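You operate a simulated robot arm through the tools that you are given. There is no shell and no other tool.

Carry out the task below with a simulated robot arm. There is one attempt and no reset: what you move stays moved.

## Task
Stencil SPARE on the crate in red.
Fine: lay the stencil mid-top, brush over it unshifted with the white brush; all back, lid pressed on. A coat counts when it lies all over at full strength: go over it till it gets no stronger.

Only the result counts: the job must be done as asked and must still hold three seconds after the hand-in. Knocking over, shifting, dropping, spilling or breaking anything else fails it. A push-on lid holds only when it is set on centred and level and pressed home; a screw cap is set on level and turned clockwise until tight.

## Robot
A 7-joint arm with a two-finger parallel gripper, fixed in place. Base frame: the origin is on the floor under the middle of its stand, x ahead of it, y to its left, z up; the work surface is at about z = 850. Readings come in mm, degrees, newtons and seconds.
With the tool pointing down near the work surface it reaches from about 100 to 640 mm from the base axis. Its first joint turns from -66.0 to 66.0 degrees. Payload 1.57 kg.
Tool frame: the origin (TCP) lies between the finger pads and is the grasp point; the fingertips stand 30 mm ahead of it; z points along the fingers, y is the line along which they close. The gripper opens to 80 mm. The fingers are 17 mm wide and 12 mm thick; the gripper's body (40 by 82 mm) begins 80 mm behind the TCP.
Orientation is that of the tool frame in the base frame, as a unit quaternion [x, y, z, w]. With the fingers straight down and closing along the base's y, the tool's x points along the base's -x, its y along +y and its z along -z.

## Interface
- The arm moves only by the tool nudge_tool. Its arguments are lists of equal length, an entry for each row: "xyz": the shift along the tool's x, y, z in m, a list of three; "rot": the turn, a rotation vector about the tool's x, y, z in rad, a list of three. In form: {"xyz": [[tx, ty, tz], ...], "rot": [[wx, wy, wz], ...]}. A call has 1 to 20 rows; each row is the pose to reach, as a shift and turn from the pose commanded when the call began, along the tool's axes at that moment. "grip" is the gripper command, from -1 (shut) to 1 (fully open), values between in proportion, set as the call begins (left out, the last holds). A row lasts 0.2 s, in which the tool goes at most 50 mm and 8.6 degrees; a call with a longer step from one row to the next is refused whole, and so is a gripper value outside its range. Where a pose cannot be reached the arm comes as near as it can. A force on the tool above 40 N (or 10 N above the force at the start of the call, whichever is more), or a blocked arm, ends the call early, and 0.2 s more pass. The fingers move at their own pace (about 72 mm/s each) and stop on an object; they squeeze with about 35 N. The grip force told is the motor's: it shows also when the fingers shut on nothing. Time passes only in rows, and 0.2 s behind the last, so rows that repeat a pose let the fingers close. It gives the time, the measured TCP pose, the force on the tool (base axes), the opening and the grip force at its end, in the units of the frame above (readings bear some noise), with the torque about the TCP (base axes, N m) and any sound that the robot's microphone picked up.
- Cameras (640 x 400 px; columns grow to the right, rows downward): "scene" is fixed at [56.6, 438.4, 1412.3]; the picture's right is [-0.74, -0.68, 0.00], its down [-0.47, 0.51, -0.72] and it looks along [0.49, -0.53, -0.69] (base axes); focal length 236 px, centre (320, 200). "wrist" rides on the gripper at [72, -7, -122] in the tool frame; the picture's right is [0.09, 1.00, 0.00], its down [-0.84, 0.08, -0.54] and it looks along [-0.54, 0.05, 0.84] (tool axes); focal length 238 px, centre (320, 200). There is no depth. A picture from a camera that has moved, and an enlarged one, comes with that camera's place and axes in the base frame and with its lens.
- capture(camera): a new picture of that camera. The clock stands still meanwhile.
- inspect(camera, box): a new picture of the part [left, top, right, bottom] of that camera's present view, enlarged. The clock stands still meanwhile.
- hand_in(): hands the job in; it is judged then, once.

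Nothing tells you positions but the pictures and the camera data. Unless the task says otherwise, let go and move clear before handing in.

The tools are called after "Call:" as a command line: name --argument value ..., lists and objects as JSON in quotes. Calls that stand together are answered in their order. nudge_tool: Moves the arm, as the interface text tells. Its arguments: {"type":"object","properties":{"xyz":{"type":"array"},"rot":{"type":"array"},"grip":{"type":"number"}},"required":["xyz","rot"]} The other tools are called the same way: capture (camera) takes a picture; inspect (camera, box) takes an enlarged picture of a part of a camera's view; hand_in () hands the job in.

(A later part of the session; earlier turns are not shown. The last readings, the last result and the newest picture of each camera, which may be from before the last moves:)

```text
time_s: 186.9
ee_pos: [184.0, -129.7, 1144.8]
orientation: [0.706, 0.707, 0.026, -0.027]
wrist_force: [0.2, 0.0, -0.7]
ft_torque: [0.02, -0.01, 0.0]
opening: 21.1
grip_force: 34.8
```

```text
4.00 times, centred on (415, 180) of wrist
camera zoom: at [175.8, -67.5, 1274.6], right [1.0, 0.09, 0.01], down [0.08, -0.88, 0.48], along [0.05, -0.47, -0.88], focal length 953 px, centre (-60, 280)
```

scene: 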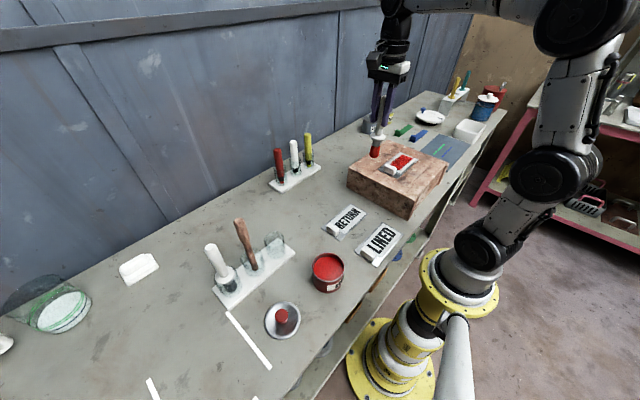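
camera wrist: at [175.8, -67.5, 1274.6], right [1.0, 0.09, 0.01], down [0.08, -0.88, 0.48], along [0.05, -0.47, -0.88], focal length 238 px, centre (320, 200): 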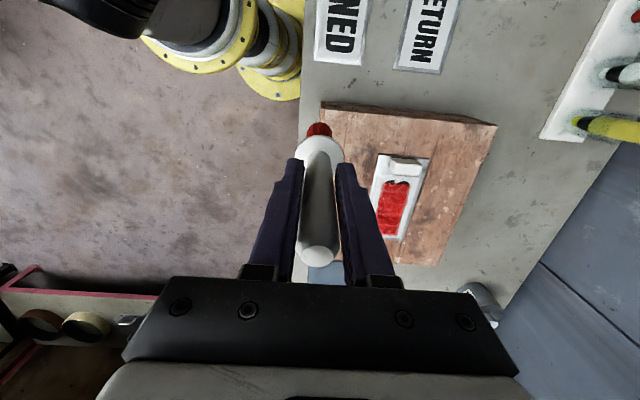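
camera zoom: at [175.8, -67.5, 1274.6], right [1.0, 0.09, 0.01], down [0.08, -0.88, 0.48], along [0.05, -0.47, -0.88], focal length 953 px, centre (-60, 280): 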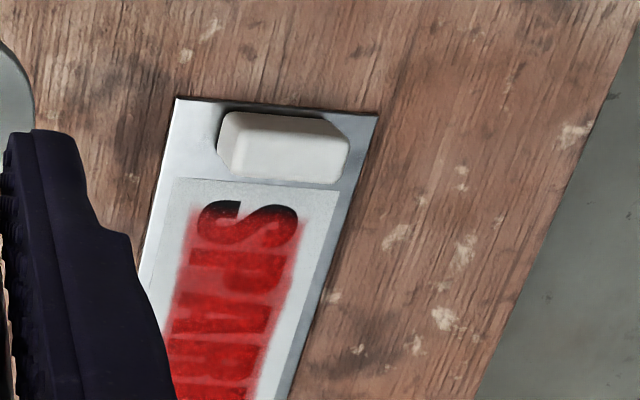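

Only a thin sliver at the S's outer edge remains dark. I'll re-dip with this grip and then press the near rim of the bristles right at that edge.

Call:
nudge_tool --xyz '[[0.023, 0.04, 0.0017], [0.046, 0.08, 0.0035], [0.0698, 0.116, 0.0053], [0.112, 0.116, 0.0084], [0.154, 0.116, 0.0116], [0.196, 0.116, 0.0147], [0.2293, 0.116, 0.0173], [0.265, 0.097, 0.02], [0.3, 0.077, 0.0226], [0.3355, 0.0575, 0.0252], [0.3355, 0.0575, 0.0252]]' --rot '[[0, 0, 0], [0, 0, 0], [0, 0, 0], [0, 0, 0], [0, 0, 0], [0, 0, 0], [0, 0, 0], [0, 0, 0], [0, 0, 0], [0, 0, 0], [0, 0, 0]]'

Call:
capture --camera "wrist"

Call:
inspect --camera "scene" --box '[270, 150, 390, 300]'

```text
time_s: 189.3
ee_pos: [240.5, 208.2, 1147.8]
orientation: [0.706, 0.707, 0.027, -0.027]
wrist_force: [0.8, 0.6, -0.4]
ft_torque: [-0.02, -0.01, 0.0]
opening: 21.1
grip_force: 34.5
```

```text
taken
camera wrist: at [233.5, 269.4, 1276.9], right [1.0, 0.09, 0.01], down [0.08, -0.88, 0.48], along [0.05, -0.47, -0.88], focal length 238 px, centre (320, 200)
```

wrist: 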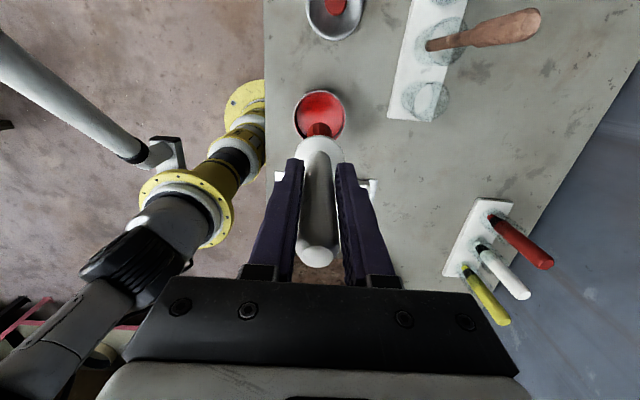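

```text
2.67 times, centred on (330, 225) of scene
camera zoom: at [56.6, 438.4, 1412.3], right [-0.74, -0.68, 0.0], down [-0.47, 0.51, -0.72], along [0.49, -0.53, -0.69], focal length 629 px, centre (293, 133)
```

zoom: 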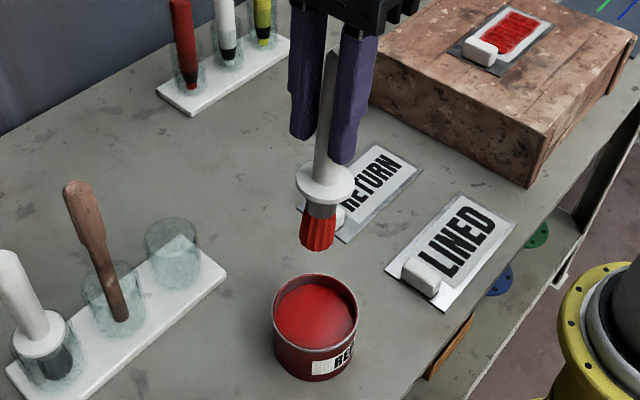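

Aligned over the pot. Dipping straight down, draining, and lifting.

Call:
nudge_tool --xyz '[[-0.0026, 0, 0.035], [-0.0052, 0, 0.07], [-0.0076, 0, 0.101], [-0.0093, 0, 0.124], [-0.0101, 0, 0.135], [-0.0101, 0, 0.135], [-0.0101, 0, 0.135], [-0.0092, 0, 0.123], [-0.0084, 0, 0.112], [-0.0081, 0, 0.108], [-0.0081, 0, 0.108], [-0.0081, 0, 0.108], [-0.0081, 0, 0.108], [-0.0081, 0, 0.108], [-0.006, 0, 0.08], [-0.0034, 0, 0.045], [0, 0, 0], [0, 0, 0]]' --rot '[[0, 0, 0], [0, 0, 0], [0, 0, 0], [0, 0, 0], [0, 0, 0], [0, 0, 0], [0, 0, 0], [0, 0, 0], [0, 0, 0], [0, 0, 0], [0, 0, 0], [0, 0, 0], [0, 0, 0], [0, 0, 0], [0, 0, 0], [0, 0, 0], [0, 0, 0], [0, 0, 0]]'

Call:
inspect --camera "scene" --box '[270, 150, 390, 300]'

```text
time_s: 193.1
ee_pos: [239.8, 207.5, 1146.7]
orientation: [0.706, 0.707, 0.027, -0.028]
wrist_force: [1.3, -0.3, -0.2]
ft_torque: [0.01, -0.01, -0.02]
opening: 20.9
grip_force: 34.5
```

```text
2.67 times, centred on (330, 225) of scene
camera zoom: at [56.6, 438.4, 1412.3], right [-0.74, -0.68, 0.0], down [-0.47, 0.51, -0.72], along [0.49, -0.53, -0.69], focal length 629 px, centre (293, 133)
```

zoom: 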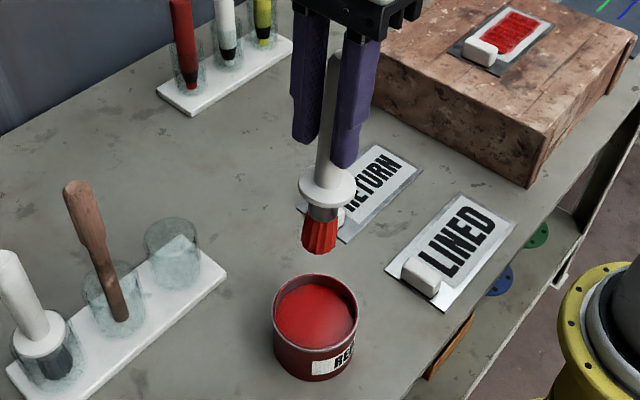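

Call:
nudge_tool --xyz '[[-0.04, 0.01, -0.003], [-0.08, 0.02, -0.006], [-0.12, 0.03, -0.009], [-0.16, 0.04, -0.012], [-0.2, 0.05, -0.015], [-0.24, 0.06, -0.018], [-0.28, 0.06, -0.021], [-0.32, 0.06, -0.024], [-0.36, 0.06, -0.027], [-0.3993, 0.06, -0.03], [-0.3993, 0.06, -0.03], [-0.3993, 0.06, -0.03]]' --rot '[[0, 0, 0], [0, 0, 0], [0, 0, 0], [0, 0, 0], [0, 0, 0], [0, 0, 0], [0, 0, 0], [0, 0, 0], [0, -0.025, 0], [0, -0.05, 0], [0, -0.0755, 0], [0, -0.0755, 0]]'

Call:
nudge_tool --xyz '[[0, 0, 0.03], [0, 0, 0.055], [0, 0, 0.062], [0, 0, 0.062]]' --rot '[[0, 0, 0], [0, 0, 0], [0, 0, 0], [0, 0, 0]]'

Call:
inspect --camera "wrist" --box '[260, 70, 370, 170]'

Call:
inspect --camera "scene" --box '[375, 120, 435, 190]'

```text
time_s: 195.7
ee_pos: [302.1, -195.0, 1145.7]
orientation: [0.706, 0.708, -0.001, -0.001]
wrist_force: [0.4, -0.5, -0.3]
ft_torque: [-0.01, -0.01, 0.01]
opening: 21.2
grip_force: 34.5
```

```text
time_s: 196.7
ee_pos: [301.1, -193.9, 1084.0]
orientation: [0.707, 0.708, 0.0, 0.0]
wrist_force: [-0.2, 0.0, -0.8]
ft_torque: [-0.01, -0.01, 0.02]
opening: 21.2
grip_force: 35.1
```

```text
4.00 times, centred on (315, 120) of wrist
camera zoom: at [293.4, -121.7, 1206.8], right [1.0, 0.09, 0.0], down [0.08, -0.84, 0.54], along [0.05, -0.54, -0.84], focal length 953 px, centre (340, 520)
```

zoom: 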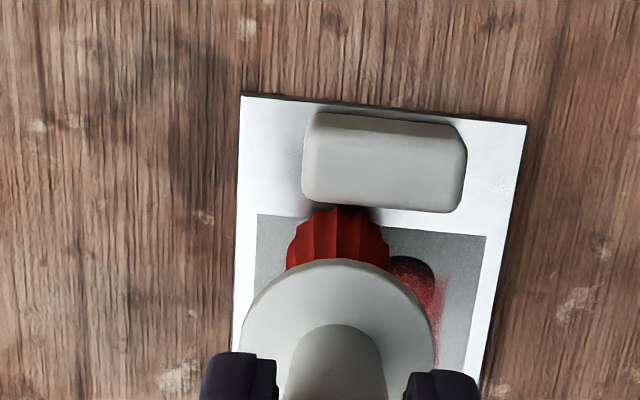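

```text
5.71 times, centred on (405, 155) of scene
camera zoom: at [56.6, 438.4, 1412.3], right [-0.74, -0.68, 0.0], down [-0.47, 0.51, -0.72], along [0.49, -0.53, -0.69], focal length 1347 px, centre (-166, 457)
```

zoom: 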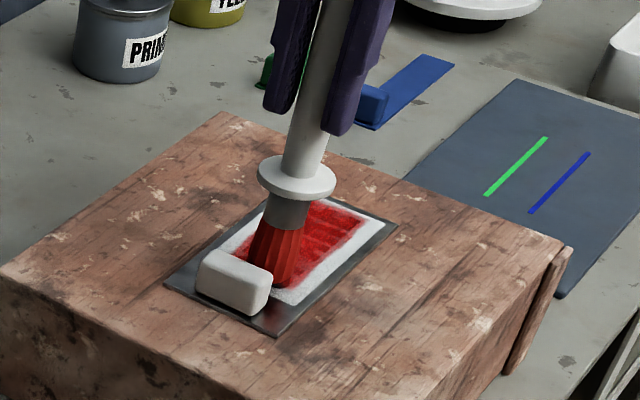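

The bristles overlap the tab slightly here, so I'll shift 3.5 mm away from it before lowering further.

Call:
nudge_tool --xyz '[[-0.0035, -0.004, 0], [-0.0035, -0.004, 0.004], [-0.0035, -0.004, 0.0065], [-0.0035, -0.004, 0.0065]]' --rot '[[0, 0, 0], [0, 0, 0], [0, 0, 0], [0, 0, 0]]'

Call:
inspect --camera "wrist" --box '[260, 70, 370, 170]'

Call:
nudge_tool --xyz '[[0, 0, 0.001], [0, 0, 0.0015], [0, 0, 0.0015]]' --rot '[[0, 0, 0], [0, 0, 0], [0, 0, 0]]'

```text
time_s: 197.7
ee_pos: [298.4, -197.3, 1077.7]
orientation: [0.707, 0.708, -0.001, 0.0]
wrist_force: [0.2, 0.0, 0.5]
ft_torque: [0.0, 0.02, -0.01]
opening: 21.3
grip_force: 34.3
```

```text
4.00 times, centred on (315, 120) of wrist
camera zoom: at [290.1, -125.4, 1200.6], right [1.0, 0.09, 0.0], down [0.08, -0.84, 0.54], along [0.05, -0.54, -0.84], focal length 953 px, centre (340, 520)
```

zoom: 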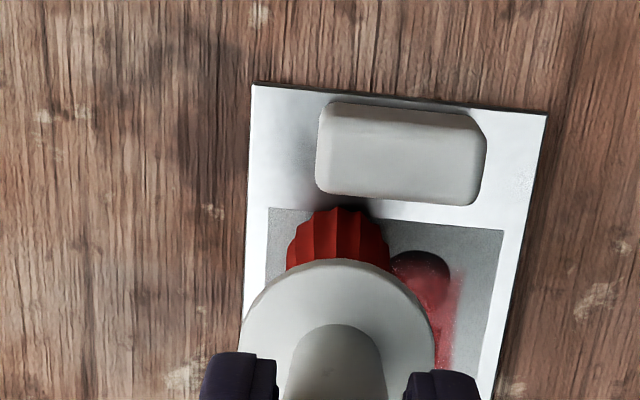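

```text
time_s: 198.5
ee_pos: [298.0, -196.7, 1075.5]
orientation: [0.706, 0.708, -0.001, -0.001]
wrist_force: [-0.1, 0.0, 0.2]
ft_torque: [0.03, 0.0, 0.02]
opening: 21.2
grip_force: 34.3
```

There's room; I'll shift 3 mm toward the tab and lower to contact.

Call:
nudge_tool --xyz '[[0, 0, -0.003], [0.003, 0, -0.003], [0.003, 0, 0.0], [0.003, 0, 0.001], [0.003, 0, 0.001]]' --rot '[[0, 0, 0], [0, 0, 0], [0, 0, 0], [0, 0, 0], [0, 0, 0]]'

Call:
nudge_tool --xyz '[[0, 0, 0.001], [0, 0, 0.001]]' --rot '[[0, 0, 0], [0, 0, 0]]'

Call:
nudge_tool --xyz '[[0, 0, 0.001], [0, 0, 0.001]]' --rot '[[0, 0, 0], [0, 0, 0]]'

```text
time_s: 199.7
ee_pos: [298.2, -192.6, 1074.7]
orientation: [0.706, 0.708, 0.0, -0.002]
wrist_force: [0.2, 0.5, -1.0]
ft_torque: [0.01, -0.02, 0.0]
opening: 21.2
grip_force: 35.0
```

```text
time_s: 200.3
ee_pos: [297.6, -194.3, 1074.5]
orientation: [0.707, 0.708, 0.0, 0.0]
wrist_force: [-0.9, 0.6, 3.2]
ft_torque: [-0.02, 0.07, 0.01]
opening: 21.0
grip_force: 34.7
```

```text
time_s: 200.9
ee_pos: [297.8, -192.5, 1073.7]
orientation: [0.706, 0.708, 0.001, 0.0]
wrist_force: [-1.3, 0.7, 14.3]
ft_torque: [-0.18, 0.22, 0.0]
opening: 21.2
grip_force: 34.4
```

In contact (~14 N). I'll stroke along x here and see how far the paint reaches.

Call:
nudge_tool --xyz '[[0, 0.006, 0], [0, 0.012, 0], [0, 0.018, 0], [0, 0.024, 0], [0, 0.018, 0], [0, 0.012, 0], [0, 0.006, 0], [0, 0, 0], [0, -0.006, 0], [0, 0, 0], [0, 0.006, 0], [0, 0.012, 0], [0, 0.018, 0], [0, 0.024, 0]]' --rot '[[0, 0, 0], [0, 0, 0], [0, 0, 0], [0, 0, 0], [0, 0, 0], [0, 0, 0], [0, 0, 0], [0, 0, 0], [0, 0, 0], [0, 0, 0], [0, 0, 0], [0, 0, 0], [0, 0, 0], [0, 0, 0]]'

Call:
inspect --camera "wrist" --box '[260, 70, 370, 170]'

Call:
inspect --camera "scene" --box '[375, 120, 435, 190]'

```text
time_s: 203.9
ee_pos: [323.1, -193.6, 1073.2]
orientation: [0.706, 0.708, 0.0, -0.001]
wrist_force: [-4.3, -1.2, 13.7]
ft_torque: [-0.45, 0.59, -0.06]
opening: 21.2
grip_force: 34.4
```

```text
4.00 times, centred on (315, 120) of wrist
camera zoom: at [314.0, -121.8, 1196.5], right [1.0, 0.09, 0.0], down [0.08, -0.84, 0.54], along [0.05, -0.54, -0.84], focal length 953 px, centre (340, 520)
```

zoom: 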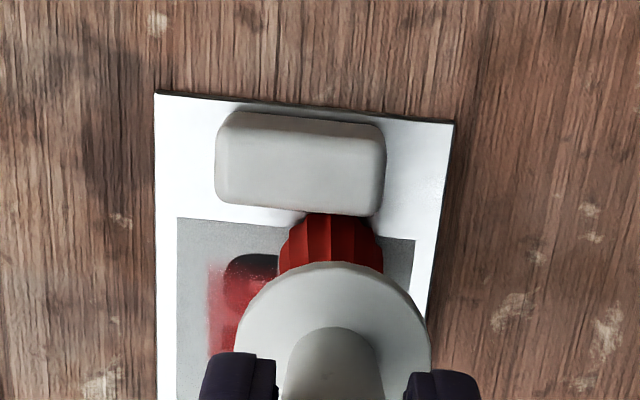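

```text
5.71 times, centred on (405, 155) of scene
camera zoom: at [56.3, 438.4, 1412.3], right [-0.74, -0.68, 0.0], down [-0.47, 0.51, -0.73], along [0.49, -0.53, -0.69], focal length 1347 px, centre (-166, 457)
```

zoom: 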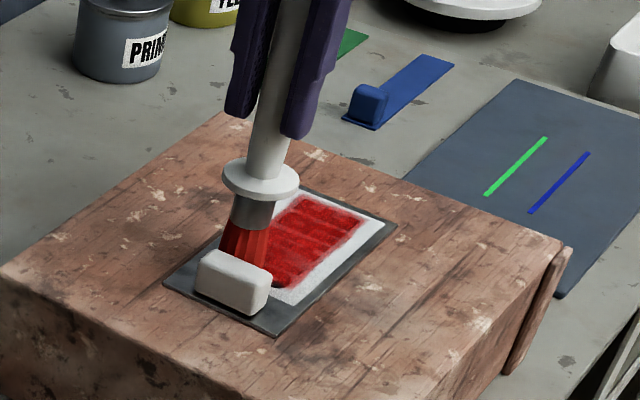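

The force reading suggests the bristles touch mostly on their −y side. I'll lift clear and look closely at how the brush sits in the fingers.

Call:
nudge_tool --xyz '[[0, 0, -0.01], [0, 0, -0.04], [0, 0, -0.072], [0, 0, -0.072]]' --rot '[[0, 0, 0], [0, 0, 0], [0, 0, 0], [0, 0, 0]]'

Call:
inspect --camera "scene" --box '[370, 80, 430, 170]'

Call:
inspect --camera "wrist" --box '[250, 100, 390, 290]'

Call:
inspect --camera "wrist" --box '[260, 60, 370, 150]'

```text
time_s: 204.9
ee_pos: [321.5, -191.5, 1144.3]
orientation: [0.707, 0.707, 0.0, -0.001]
wrist_force: [0.1, -0.8, -1.3]
ft_torque: [0.0, 0.01, 0.01]
opening: 21.2
grip_force: 34.4
```

```text
4.44 times, centred on (400, 125) of scene
camera zoom: at [56.6, 438.4, 1412.3], right [-0.74, -0.68, 0.0], down [-0.47, 0.51, -0.72], along [0.49, -0.53, -0.69], focal length 1048 px, centre (-36, 533)
```

zoom: 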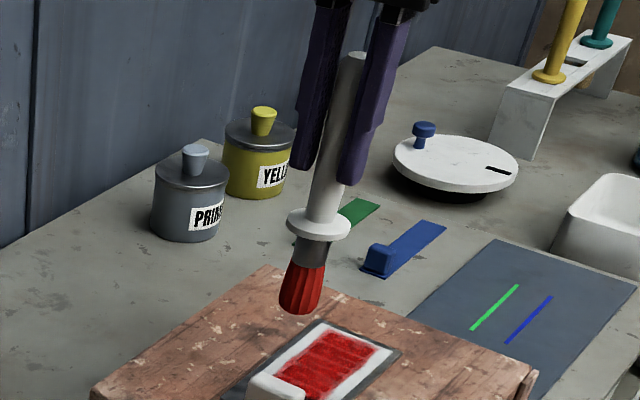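

```text
2.11 times, centred on (320, 195) of wrist
camera zoom: at [313.9, -120.4, 1268.4], right [1.0, 0.09, 0.0], down [0.08, -0.84, 0.54], along [0.05, -0.54, -0.84], focal length 502 px, centre (320, 210)
```

zoom: 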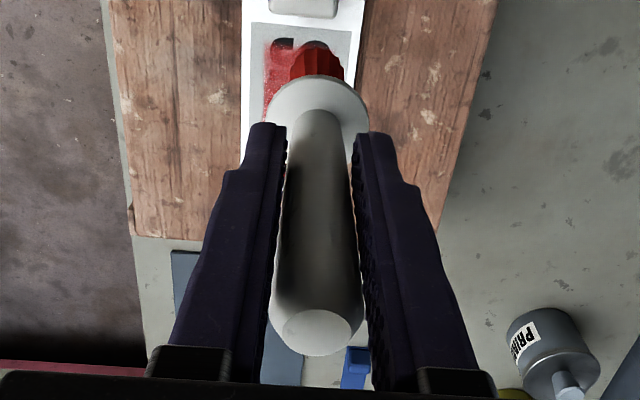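

```text
4.44 times, centred on (315, 105) of wrist
camera zoom: at [313.9, -120.4, 1268.4], right [1.0, 0.09, 0.0], down [0.08, -0.84, 0.54], along [0.05, -0.54, -0.84], focal length 1059 px, centre (342, 622)
```

zoom: 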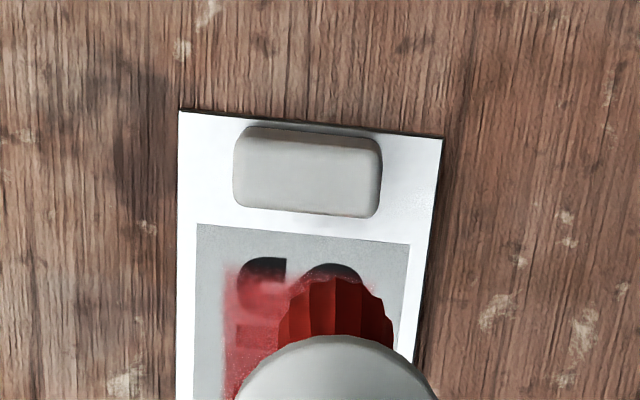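

The brush sits about 10 mm off the tool axis (toward −y here). To reach the S's edge, the bristles must hug the tab, so I'll go 3.5 mm closer and stroke along x there.

Call:
nudge_tool --xyz '[[0.0035, 0, 0.03], [0.0035, 0, 0.055], [0.0035, 0, 0.065], [0.0035, 0, 0.065]]' --rot '[[0, 0, 0], [0, 0, 0], [0, 0, 0], [0, 0, 0]]'

Call:
inspect --camera "wrist" --box '[260, 70, 370, 170]'

Call:
nudge_tool --xyz '[[0, 0, 0.003], [0, 0, 0.005], [0, 0, 0.0055], [0, 0, 0.0055]]' --rot '[[0, 0, 0], [0, 0, 0], [0, 0, 0], [0, 0, 0]]'

```text
time_s: 205.9
ee_pos: [320.7, -189.9, 1078.2]
orientation: [0.707, 0.707, -0.001, -0.001]
wrist_force: [0.3, -0.2, -0.3]
ft_torque: [-0.09, 0.01, -0.03]
opening: 21.1
grip_force: 34.3
```

```text
4.00 times, centred on (315, 120) of wrist
camera zoom: at [313.5, -118.3, 1202.4], right [1.0, 0.09, 0.0], down [0.08, -0.84, 0.54], along [0.05, -0.54, -0.84], focal length 953 px, centre (340, 520)
```

zoom: 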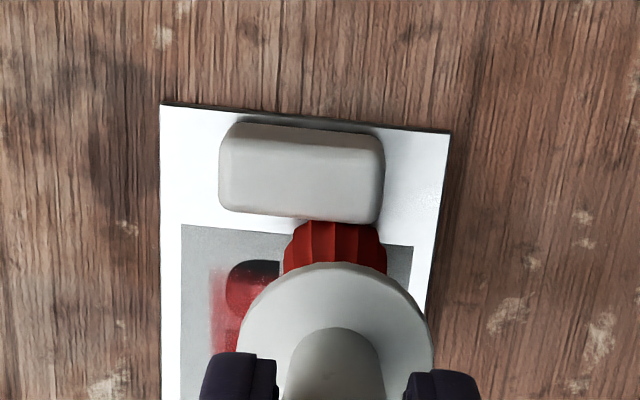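

```text
time_s: 206.9
ee_pos: [321.7, -190.1, 1074.8]
orientation: [0.706, 0.708, 0.0, -0.002]
wrist_force: [-0.2, -1.0, -0.9]
ft_torque: [0.01, 0.02, -0.01]
opening: 21.0
grip_force: 34.2
```

Call:
nudge_tool --xyz '[[0, 0, 0.001], [0, 0, 0.0015], [0, 0, 0.0015]]' --rot '[[0, 0, 0], [0, 0, 0], [0, 0, 0]]'

Call:
nudge_tool --xyz '[[0, 0, 0.001], [0, 0, 0.001]]' --rot '[[0, 0, 0], [0, 0, 0]]'

```text
time_s: 207.7
ee_pos: [321.9, -188.9, 1072.8]
orientation: [0.706, 0.708, 0.0, 0.0]
wrist_force: [0.6, -1.3, 2.2]
ft_torque: [-0.09, -0.03, 0.0]
opening: 21.2
grip_force: 34.6
```

```text
time_s: 208.3
ee_pos: [322.1, -189.5, 1072.2]
orientation: [0.707, 0.707, 0.0, -0.001]
wrist_force: [-1.5, -1.7, 7.4]
ft_torque: [-0.24, 0.14, -0.02]
opening: 21.0
grip_force: 34.2
```

Call:
nudge_tool --xyz '[[-0.0003, -0.006, 0.0003], [-0.0003, -0.012, 0.0003], [-0.0003, -0.018, 0.0003], [-0.0003, -0.024, 0.0003], [-0.0003, -0.03, 0.0003], [-0.0003, -0.024, 0.0003], [-0.0003, -0.018, 0.0003], [-0.0003, -0.012, 0.0003], [-0.0003, -0.006, 0.0003], [-0.0003, 0, 0.0003], [-0.0003, -0.006, 0.0003], [-0.0003, -0.012, 0.0003], [-0.0003, -0.018, 0.0003], [-0.0003, -0.024, 0.0003], [-0.0003, -0.03, 0.0003]]' --rot '[[0, 0, 0], [0, 0, 0], [0, 0, 0], [0, 0, 0], [0, 0, 0], [0, 0, 0], [0, 0, 0], [0, 0, 0], [0, 0, 0], [0, 0, 0], [0, 0, 0], [0, 0, 0], [0, 0, 0], [0, 0, 0], [0, 0, 0]]'

Call:
nudge_tool --xyz '[[0, 0, -0.01], [0, 0, -0.04], [0, 0, -0.072], [0, -0.04, -0.072], [0.02, -0.08, -0.072], [0.04, -0.1, -0.072], [0.04, -0.1, -0.072]]' --rot '[[0, 0, 0], [0, 0, 0], [0, 0, 0], [0, 0, 0], [0, 0, 0], [0, 0, 0], [0, 0, 0]]'

Call:
capture --camera "wrist"

Call:
inspect --camera "wrist" --box '[360, 130, 470, 230]'

Call:
inspect --camera "scene" --box '[380, 135, 430, 180]'

```text
time_s: 211.5
ee_pos: [292.4, -189.5, 1071.3]
orientation: [0.706, 0.708, 0.0, 0.0]
wrist_force: [4.5, 0.2, 13.1]
ft_torque: [-0.3, -0.53, 0.07]
opening: 21.4
grip_force: 34.7
```

```text
time_s: 213.1
ee_pos: [194.4, -150.7, 1143.3]
orientation: [0.706, 0.708, 0.0, -0.001]
wrist_force: [-0.1, 0.4, -0.5]
ft_torque: [0.0, -0.01, 0.01]
opening: 20.9
grip_force: 34.6
```

```text
taken
camera wrist: at [185.9, -80.2, 1267.6], right [1.0, 0.09, 0.0], down [0.08, -0.84, 0.54], along [0.05, -0.54, -0.84], focal length 238 px, centre (320, 200)
```

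wrist: 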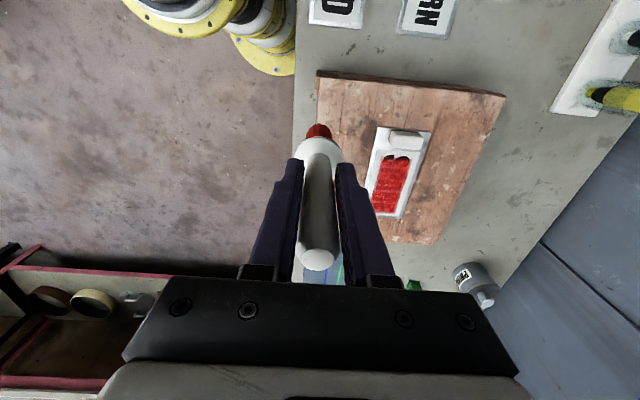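

```text
4.00 times, centred on (415, 180) of wrist
camera zoom: at [185.9, -80.2, 1267.6], right [1.0, 0.09, 0.0], down [0.08, -0.84, 0.54], along [0.05, -0.54, -0.84], focal length 953 px, centre (-60, 280)
```

zoom: 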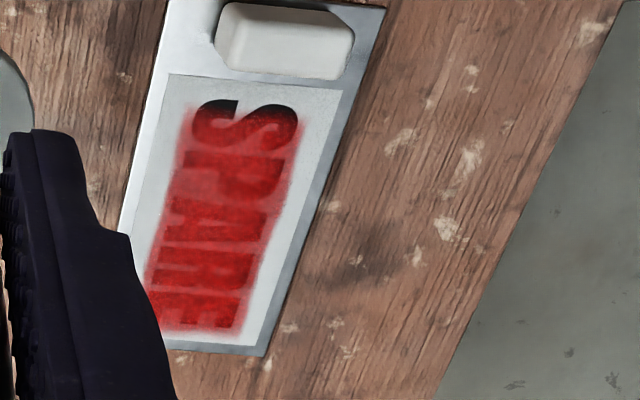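

```text
8.89 times, centred on (405, 158) of scene
camera zoom: at [56.6, 438.4, 1412.3], right [-0.74, -0.68, 0.0], down [-0.47, 0.51, -0.72], along [0.49, -0.53, -0.69], focal length 2096 px, centre (-436, 578)
```

zoom: 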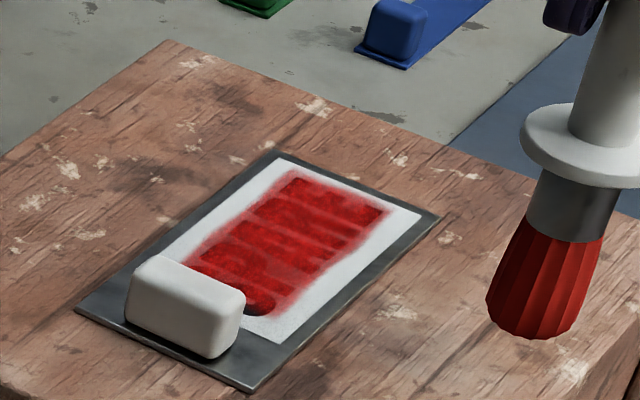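

The painted field is now a clean, uniform rectangle; its end near the S no longer moves however close I brush, so it's fully covered there. I'll return to the original orientation, re-dip, and do a final full pass to confirm it gets no stronger.

Call:
nudge_tool --xyz '[[0.04, 0.03, 0], [0.08, 0.06, 0], [0.12, 0.085, 0], [0.16, 0.095, 0], [0.2, 0.095, 0], [0.245, 0.095, 0], [0.285, 0.085, 0], [0.32, 0.065, 0], [0.345, 0.05, 0], [0.358, 0.0395, 0], [0.358, 0.0395, 0], [0.358, 0.0395, 0], [0.358, 0.0395, 0]]' --rot '[[0, 0, -0.13], [0, 0, -0.26], [0, 0, -0.39], [0, 0, -0.52], [0, 0, -0.65], [0, 0, -0.78], [0, 0, -0.91], [0, 0, -1.04], [0, 0, -1.17], [0, 0, -1.3], [0, 0, -1.43], [0, 0, -1.5708], [0, 0, -1.5708]]'

Call:
capture --camera "wrist"

Call:
inspect --camera "scene" --box '[270, 150, 390, 300]'

```text
time_s: 215.9
ee_pos: [232.3, 207.5, 1143.7]
orientation: [-0.001, 1.0, 0.001, -0.001]
wrist_force: [-0.4, 0.2, -0.7]
ft_torque: [-0.02, -0.03, 0.01]
opening: 0.0
grip_force: 21.1
```

```text
taken
camera wrist: at [158.4, 200.8, 1267.5], right [-0.1, 1.0, 0.0], down [0.84, 0.08, 0.54], along [0.54, 0.05, -0.84], focal length 238 px, centre (320, 200)
```

wrist: 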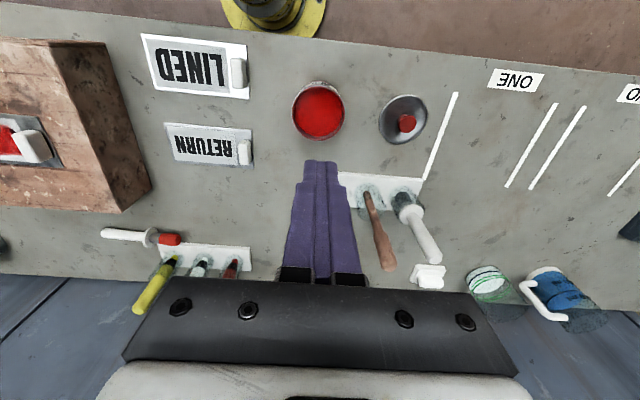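

```text
2.67 times, centred on (330, 225) of scene
camera zoom: at [56.6, 438.4, 1412.3], right [-0.74, -0.68, 0.0], down [-0.47, 0.51, -0.72], along [0.49, -0.53, -0.69], focal length 629 px, centre (293, 133)
```

zoom: 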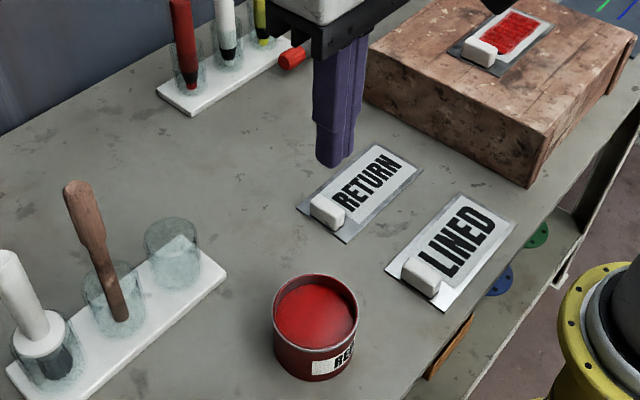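

The brush has slipped out of the grip while swinging round and now lies on the bench near the marker rack. I'll look carefully at where it landed and whether anything else was disturbed.

Call:
capture --camera "scene"

Call:
inspect --camera "scene" --box '[250, 100, 420, 220]'

Call:
inspect --camera "wrist" --box '[60, 200, 270, 320]'

Call:
inspect --camera "scene" --box '[320, 110, 380, 165]'

```text
taken
```

scene: 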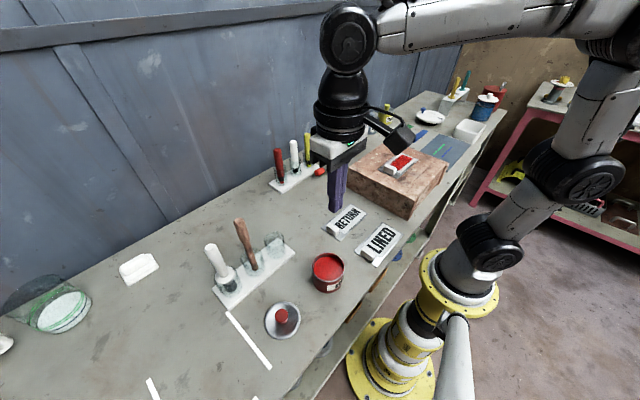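

```text
3.33 times, centred on (335, 160) of scene
camera zoom: at [56.6, 438.4, 1412.3], right [-0.74, -0.68, 0.0], down [-0.47, 0.51, -0.72], along [0.49, -0.53, -0.69], focal length 786 px, centre (270, 333)
```

zoom: 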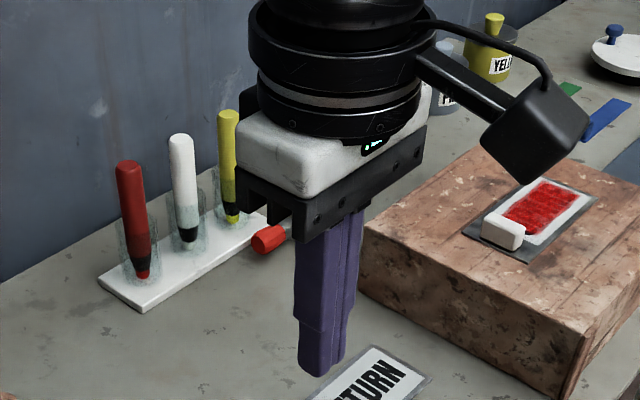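

```text
3.05 times, centred on (165, 260) of wrist
camera zoom: at [158.4, 200.8, 1267.5], right [-0.1, 1.0, 0.0], down [0.84, 0.08, 0.54], along [0.54, 0.05, -0.84], focal length 726 px, centre (792, 17)
```

zoom: 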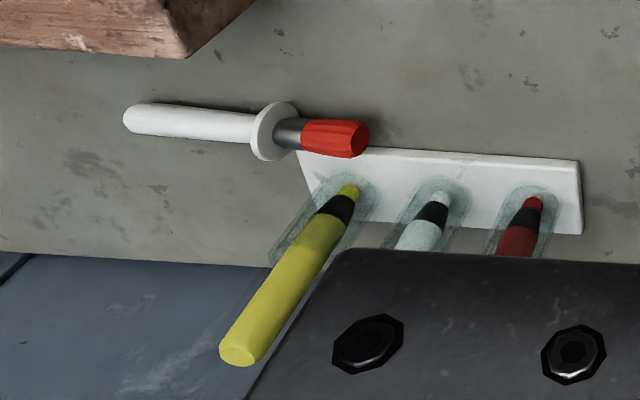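

```text
7.27 times, centred on (350, 138) of scene
camera zoom: at [56.6, 438.4, 1412.3], right [-0.74, -0.68, 0.0], down [-0.47, 0.51, -0.72], along [0.49, -0.53, -0.69], focal length 1715 px, centre (102, 654)
```

zoom: 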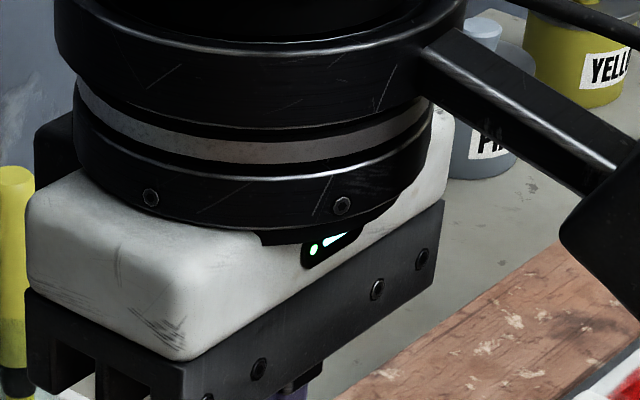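

Nothing else looks disturbed: the brush lies along y at x≈545, from handle end y≈−250 to bristles y≈−91, just in front of the marker rack. I'll open the gripper, go above it with the fingers closing along x, and look before picking it up.

Call:
nudge_tool --xyz '[[-0.025, -0.033, 0], [-0.05, -0.066, 0], [-0.076, -0.099, 0], [-0.102, -0.132, 0], [-0.128, -0.165, 0], [-0.154, -0.198, 0], [-0.18, -0.231, 0], [-0.206, -0.264, 0], [-0.232, -0.297, 0], [-0.258, -0.33, 0], [-0.284, -0.363, 0.0], [-0.308, -0.397, 0.0], [-0.308, -0.397, 0.0], [-0.308, -0.397, 0.0]]' --rot '[[0, 0, 0.12], [0, 0, 0.24], [0, 0, 0.36], [0, 0, 0.48], [0, 0, 0.6], [0, 0, 0.72], [0, 0, 0.84], [0, 0, 0.96], [0, 0, 1.08], [0, 0, 1.2], [0, 0, 1.32], [0, 0, 1.44], [0, 0, 1.5708], [0, 0, 1.5708]]' --grip 0.25

Call:
capture --camera "wrist"

Call:
capture --camera "scene"

```text
time_s: 218.9
ee_pos: [535.9, -188.4, 1140.6]
orientation: [0.707, 0.707, 0.0, 0.0]
wrist_force: [-0.6, -0.3, -0.2]
ft_torque: [0.01, 0.02, -0.04]
opening: 49.8
grip_force: 0.1
out of reach, approached as far as the arm can: row 12, 13, 14
```

```text
taken
camera wrist: at [528.8, -117.2, 1263.8], right [1.0, 0.09, 0.0], down [0.08, -0.84, 0.54], along [0.05, -0.54, -0.84], focal length 238 px, centre (320, 200)
```

wrist: 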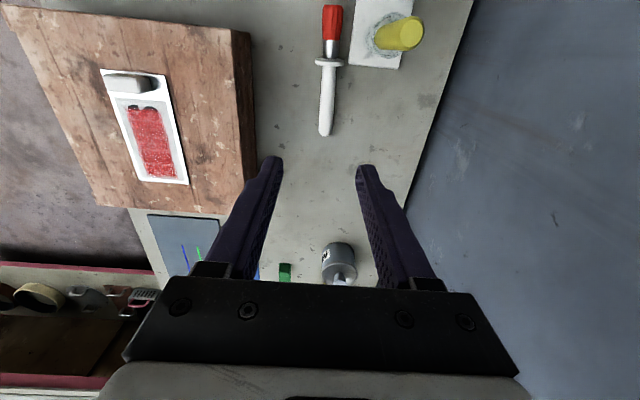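

```text
taken
```

scene: 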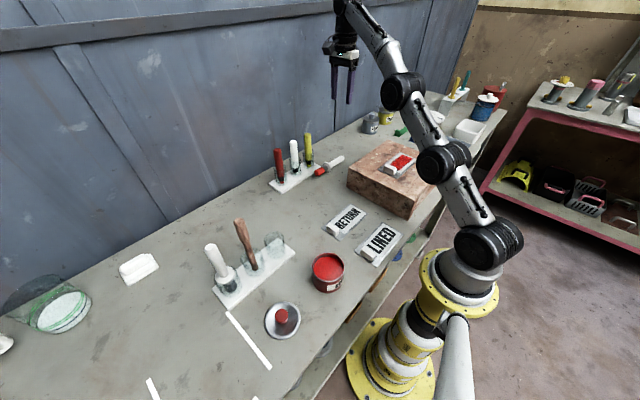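

I can see the brush lying flat between crate and marker rack, bristles toward the rack but not touching it. Zooming for exact position.

Call:
inspect --camera "wrist" --box '[250, 0, 430, 150]'

Call:
inspect --camera "scene" --box '[265, 125, 365, 200]'

Call:
inspect --camera "wrist" --box '[90, 60, 200, 190]'

```text
2.67 times, centred on (340, 75) of wrist
camera zoom: at [528.8, -117.2, 1263.8], right [1.0, 0.09, 0.0], down [0.08, -0.84, 0.54], along [0.05, -0.54, -0.84], focal length 636 px, centre (267, 533)
```

zoom: 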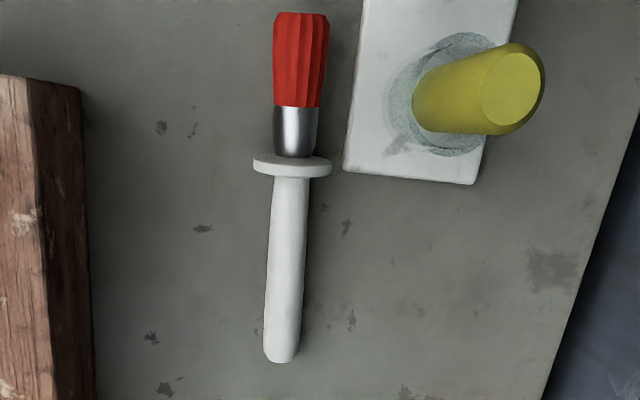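

```text
5.33 times, centred on (315, 162) of scene
camera zoom: at [56.6, 438.4, 1412.3], right [-0.74, -0.68, 0.0], down [-0.47, 0.51, -0.72], along [0.49, -0.53, -0.69], focal length 1257 px, centre (347, 400)
```

zoom: 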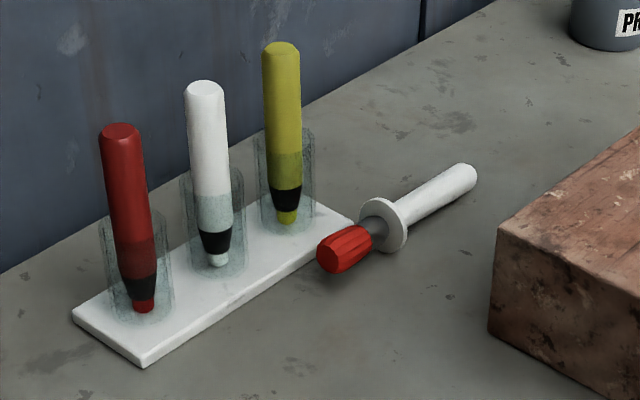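

```text
3.08 times, centred on (145, 125) of wrist
camera zoom: at [528.8, -117.2, 1263.8], right [1.0, 0.09, 0.0], down [0.08, -0.84, 0.54], along [0.05, -0.54, -0.84], focal length 733 px, centre (858, 431)
```

zoom: 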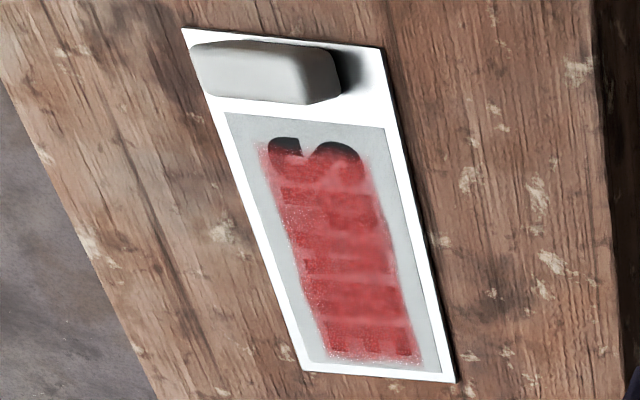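

The red field over the letters now looks uniform. For the brush: handle end ≈(549,−239), collar ≈(543,−141), bristles ≈(541,−71), about 2.8° off the y axis. I'll descend above the handle and re-check.

Call:
nudge_tool --xyz '[[-0.005, 0, 0.04], [-0.01, 0, 0.08], [-0.015, 0, 0.12], [-0.02, 0, 0.15], [-0.02, 0, 0.17], [-0.02, 0, 0.17]]' --rot '[[0, 0, -0.012], [0, 0, -0.024], [0, 0, -0.036], [0, 0, -0.048], [0, 0, -0.048], [0, 0, -0.048]]'

Call:
capture --camera "wrist"

Call:
inspect --camera "scene" --box '[290, 110, 390, 190]'

```text
time_s: 220.3
ee_pos: [535.5, -207.9, 969.3]
orientation: [0.688, 0.725, 0.0, 0.0]
wrist_force: [0.5, -0.9, 1.3]
ft_torque: [-0.05, 0.02, -0.03]
opening: 50.4
grip_force: 0.1
```

```text
taken
camera wrist: at [524.3, -136.9, 1093.4], right [0.99, 0.14, 0.0], down [0.12, -0.83, 0.54], along [0.08, -0.54, -0.84], focal length 238 px, centre (320, 200)
```

wrist: 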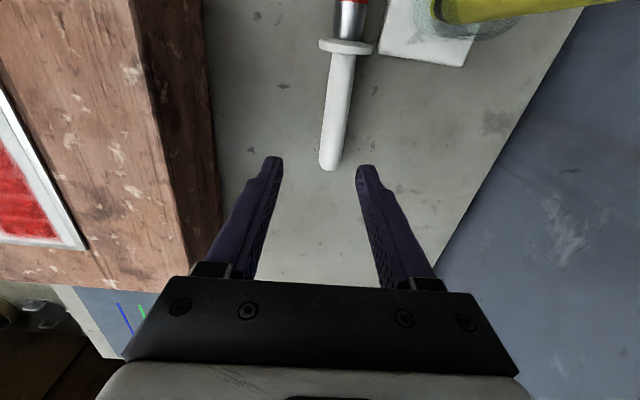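

```text
5.00 times, centred on (340, 150) of scene
camera zoom: at [56.6, 438.4, 1412.3], right [-0.74, -0.68, 0.0], down [-0.47, 0.51, -0.72], along [0.49, -0.53, -0.69], focal length 1179 px, centre (220, 450)
```

zoom: 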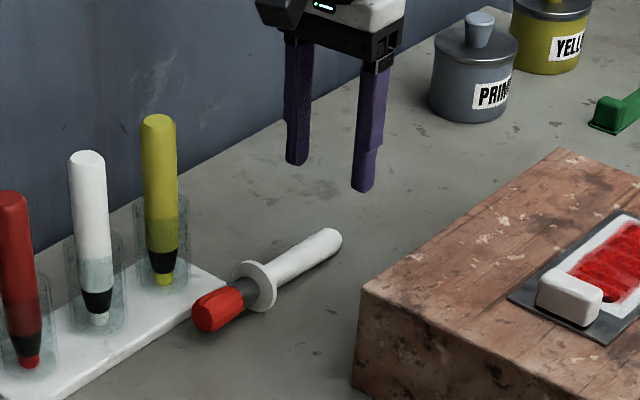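

Position confirmed. I'll shift over the handle (target ≈(547.7,−211)) and lower toward it.

Call:
nudge_tool --xyz '[[-0.0015, 0.006, 0.02], [-0.003, 0.0125, 0.04], [-0.003, 0.0125, 0.055], [-0.003, 0.0125, 0.06], [-0.003, 0.0125, 0.06]]' --rot '[[0, 0, 0], [0, 0, 0], [0, 0, 0], [0, 0, 0], [0, 0, 0]]'

Call:
capture --camera "wrist"

Call:
inspect --camera "scene" --box '[290, 120, 370, 190]'

```text
time_s: 221.5
ee_pos: [548.5, -210.3, 909.5]
orientation: [0.689, 0.725, -0.002, 0.0]
wrist_force: [0.0, 0.1, 0.6]
ft_torque: [-0.02, 0.0, 0.04]
opening: 50.2
grip_force: 0.1
```

```text
taken
camera wrist: at [536.3, -139.7, 1033.4], right [0.99, 0.14, 0.0], down [0.12, -0.83, 0.54], along [0.08, -0.54, -0.84], focal length 238 px, centre (320, 200)
```

wrist: 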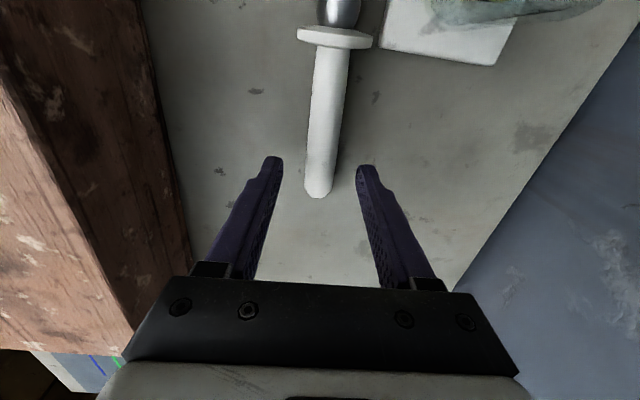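

```text
5.71 times, centred on (330, 155) of scene
camera zoom: at [56.6, 438.4, 1412.3], right [-0.74, -0.68, 0.0], down [-0.47, 0.51, -0.72], along [0.49, -0.53, -0.69], focal length 1347 px, centre (263, 457)
```

zoom: 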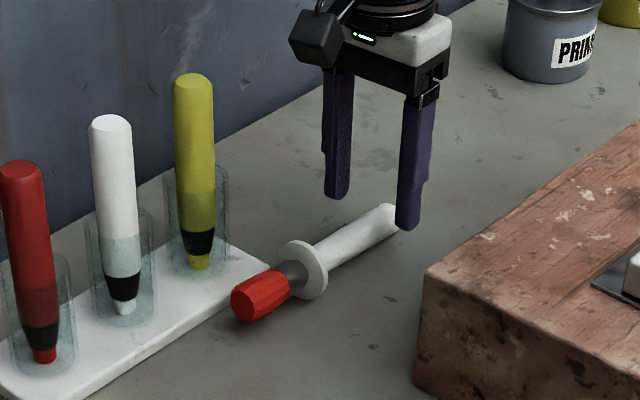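

Handle is between the fingers. Lowering the last 25 mm and closing.

Call:
nudge_tool --xyz '[[0, 0.001, 0.012], [0, 0.001, 0.02], [0, 0.001, 0.0255], [0, 0.001, 0.0255]]' --rot '[[0, 0, 0], [0, 0, 0], [0, 0, 0], [0, 0, 0]]'

Call:
nudge_tool --xyz '[[0, 0, 0], [0, 0, 0], [0, 0, 0], [0, 0, 0]]' --rot '[[0, 0, 0], [0, 0, 0], [0, 0, 0], [0, 0, 0]]' --grip -1

Call:
capture --camera "wrist"

Call:
inspect --camera "scene" --box '[290, 120, 370, 190]'

```text
time_s: 222.5
ee_pos: [548.8, -211.1, 883.9]
orientation: [0.689, 0.725, 0.0, -0.001]
wrist_force: [-0.1, -0.1, -0.2]
ft_torque: [0.0, 0.01, -0.03]
opening: 49.9
grip_force: 0.1
```

```text
time_s: 223.5
ee_pos: [548.5, -210.3, 884.1]
orientation: [0.689, 0.725, -0.001, 0.0]
wrist_force: [-0.8, -0.1, -0.5]
ft_torque: [-0.01, -0.01, 0.02]
opening: 21.4
grip_force: 34.4
```

```text
taken
camera wrist: at [537.2, -139.2, 1008.0], right [0.99, 0.14, 0.0], down [0.12, -0.83, 0.54], along [0.08, -0.54, -0.84], focal length 238 px, centre (320, 200)
```

wrist: 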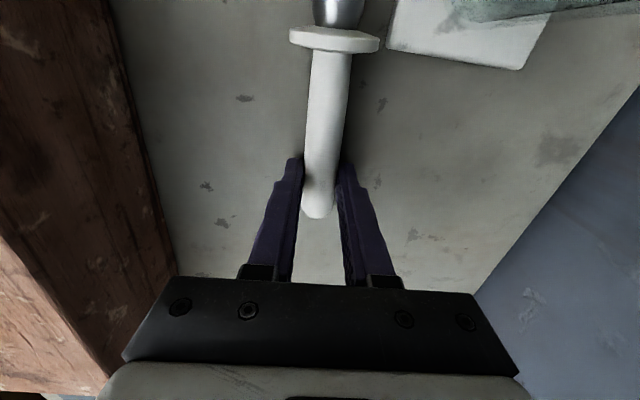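

```text
5.71 times, centred on (330, 155) of scene
camera zoom: at [56.6, 438.4, 1412.3], right [-0.74, -0.68, 0.0], down [-0.47, 0.51, -0.72], along [0.49, -0.53, -0.69], focal length 1347 px, centre (263, 457)
```

zoom: 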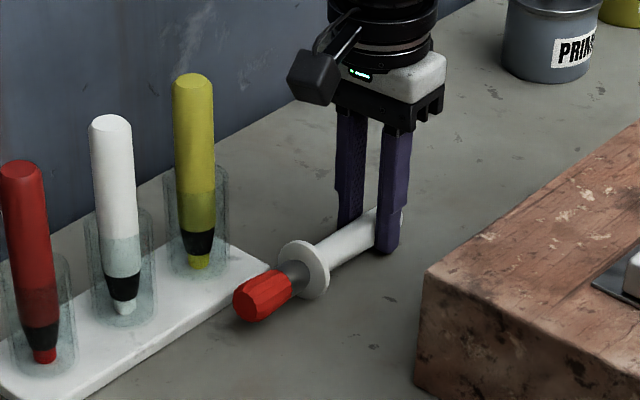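

Gripped (21.4 mm). Lifting slowly and checking that it stays firm.

Call:
nudge_tool --xyz '[[0, 0, -0.005], [0, 0, -0.015], [0, 0, -0.03], [0, 0, -0.05], [0, 0, -0.07], [0, 0, -0.09], [0, 0, -0.11], [0, 0, -0.11]]' --rot '[[0, 0, 0], [0, 0, 0], [0, 0, 0], [0, 0, 0], [0, 0, 0], [0, 0, 0], [0, 0, 0], [0, 0, 0]]'

Call:
capture --camera "wrist"

Call:
inspect --camera "scene" --box '[270, 80, 390, 190]'

```text
time_s: 225.3
ee_pos: [549.4, -211.2, 995.3]
orientation: [0.689, 0.724, -0.001, -0.001]
wrist_force: [-0.1, 0.4, -0.7]
ft_torque: [-0.03, 0.01, -0.01]
opening: 21.5
grip_force: 34.1
```

```text
taken
camera wrist: at [538.0, -140.0, 1119.2], right [0.99, 0.14, 0.0], down [0.12, -0.83, 0.54], along [0.08, -0.54, -0.84], focal length 238 px, centre (320, 200)
```

wrist: 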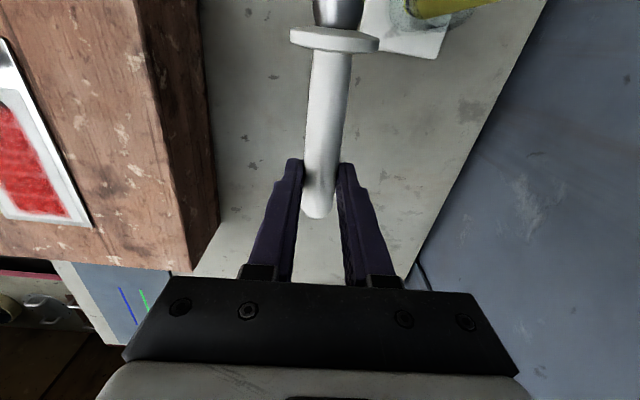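

```text
3.64 times, centred on (330, 135) of scene
camera zoom: at [56.6, 438.4, 1412.3], right [-0.74, -0.68, 0.0], down [-0.47, 0.51, -0.72], along [0.49, -0.53, -0.69], focal length 857 px, centre (284, 436)
```

zoom: 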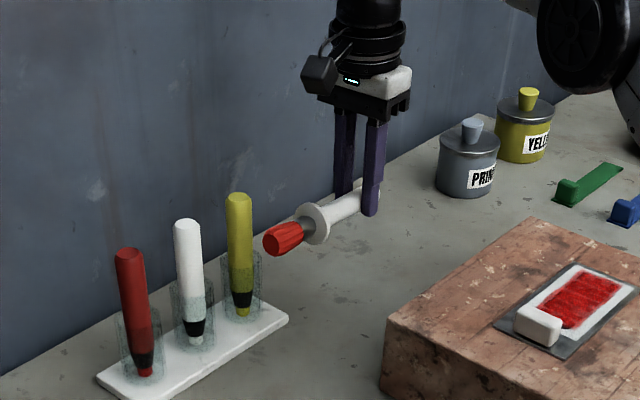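

The brush is held firmly, horizontal. I'll lift it clear of the markers, carry it inward while yawing, and then pitch the tool so the brush hangs bristles-down.

Call:
nudge_tool --xyz '[[0, -0.015, -0.03], [0.003, -0.045, -0.06], [0.02, -0.075, -0.085], [0.045, -0.105, -0.105], [0.075, -0.125, -0.12], [0.11, -0.1346, -0.13], [0.145, -0.1346, -0.135], [0.18, -0.1346, -0.135], [0.215, -0.1346, -0.135], [0.25, -0.1346, -0.135], [0.27, -0.1346, -0.135], [0.278, -0.1346, -0.135], [0.278, -0.1346, -0.135]]' --rot '[[0, 0, 0], [0, 0, 0], [0, 0, -0.06], [0, 0, -0.16], [0, 0, -0.27], [0, 0, -0.38], [0, 0, -0.5], [0, 0, -0.62], [0, 0, -0.74], [0, 0, -0.85], [0, 0, -0.95], [0, 0, -0.995], [0, 0, -0.995]]'

Call:
capture --camera "wrist"

Call:
capture --camera "scene"

```text
time_s: 228.1
ee_pos: [402.5, 62.8, 1129.1]
orientation: [0.259, 0.966, 0.0, -0.001]
wrist_force: [-0.1, 1.1, -1.2]
ft_torque: [-0.05, -0.03, 0.03]
opening: 21.2
grip_force: 34.4
```

```text
taken
camera wrist: at [335.7, 92.2, 1252.8], right [0.42, 0.91, 0.0], down [0.76, -0.35, 0.54], along [0.49, -0.23, -0.84], focal length 238 px, centre (320, 200)
```

wrist: 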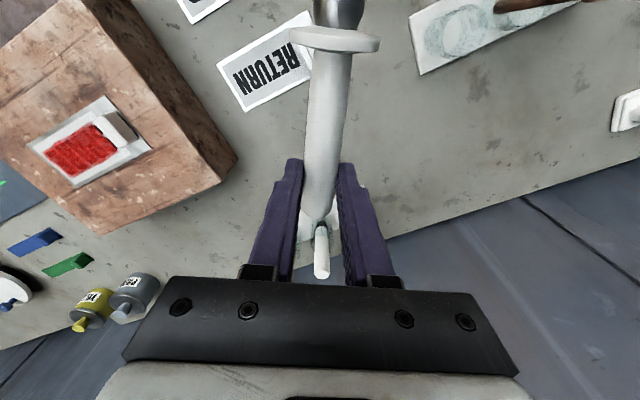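

```text
taken
```

scene: 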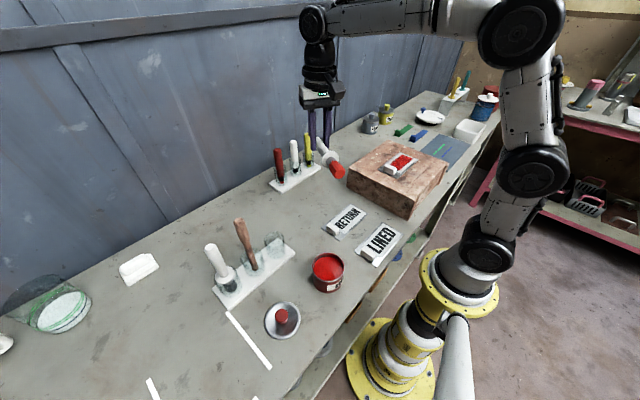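

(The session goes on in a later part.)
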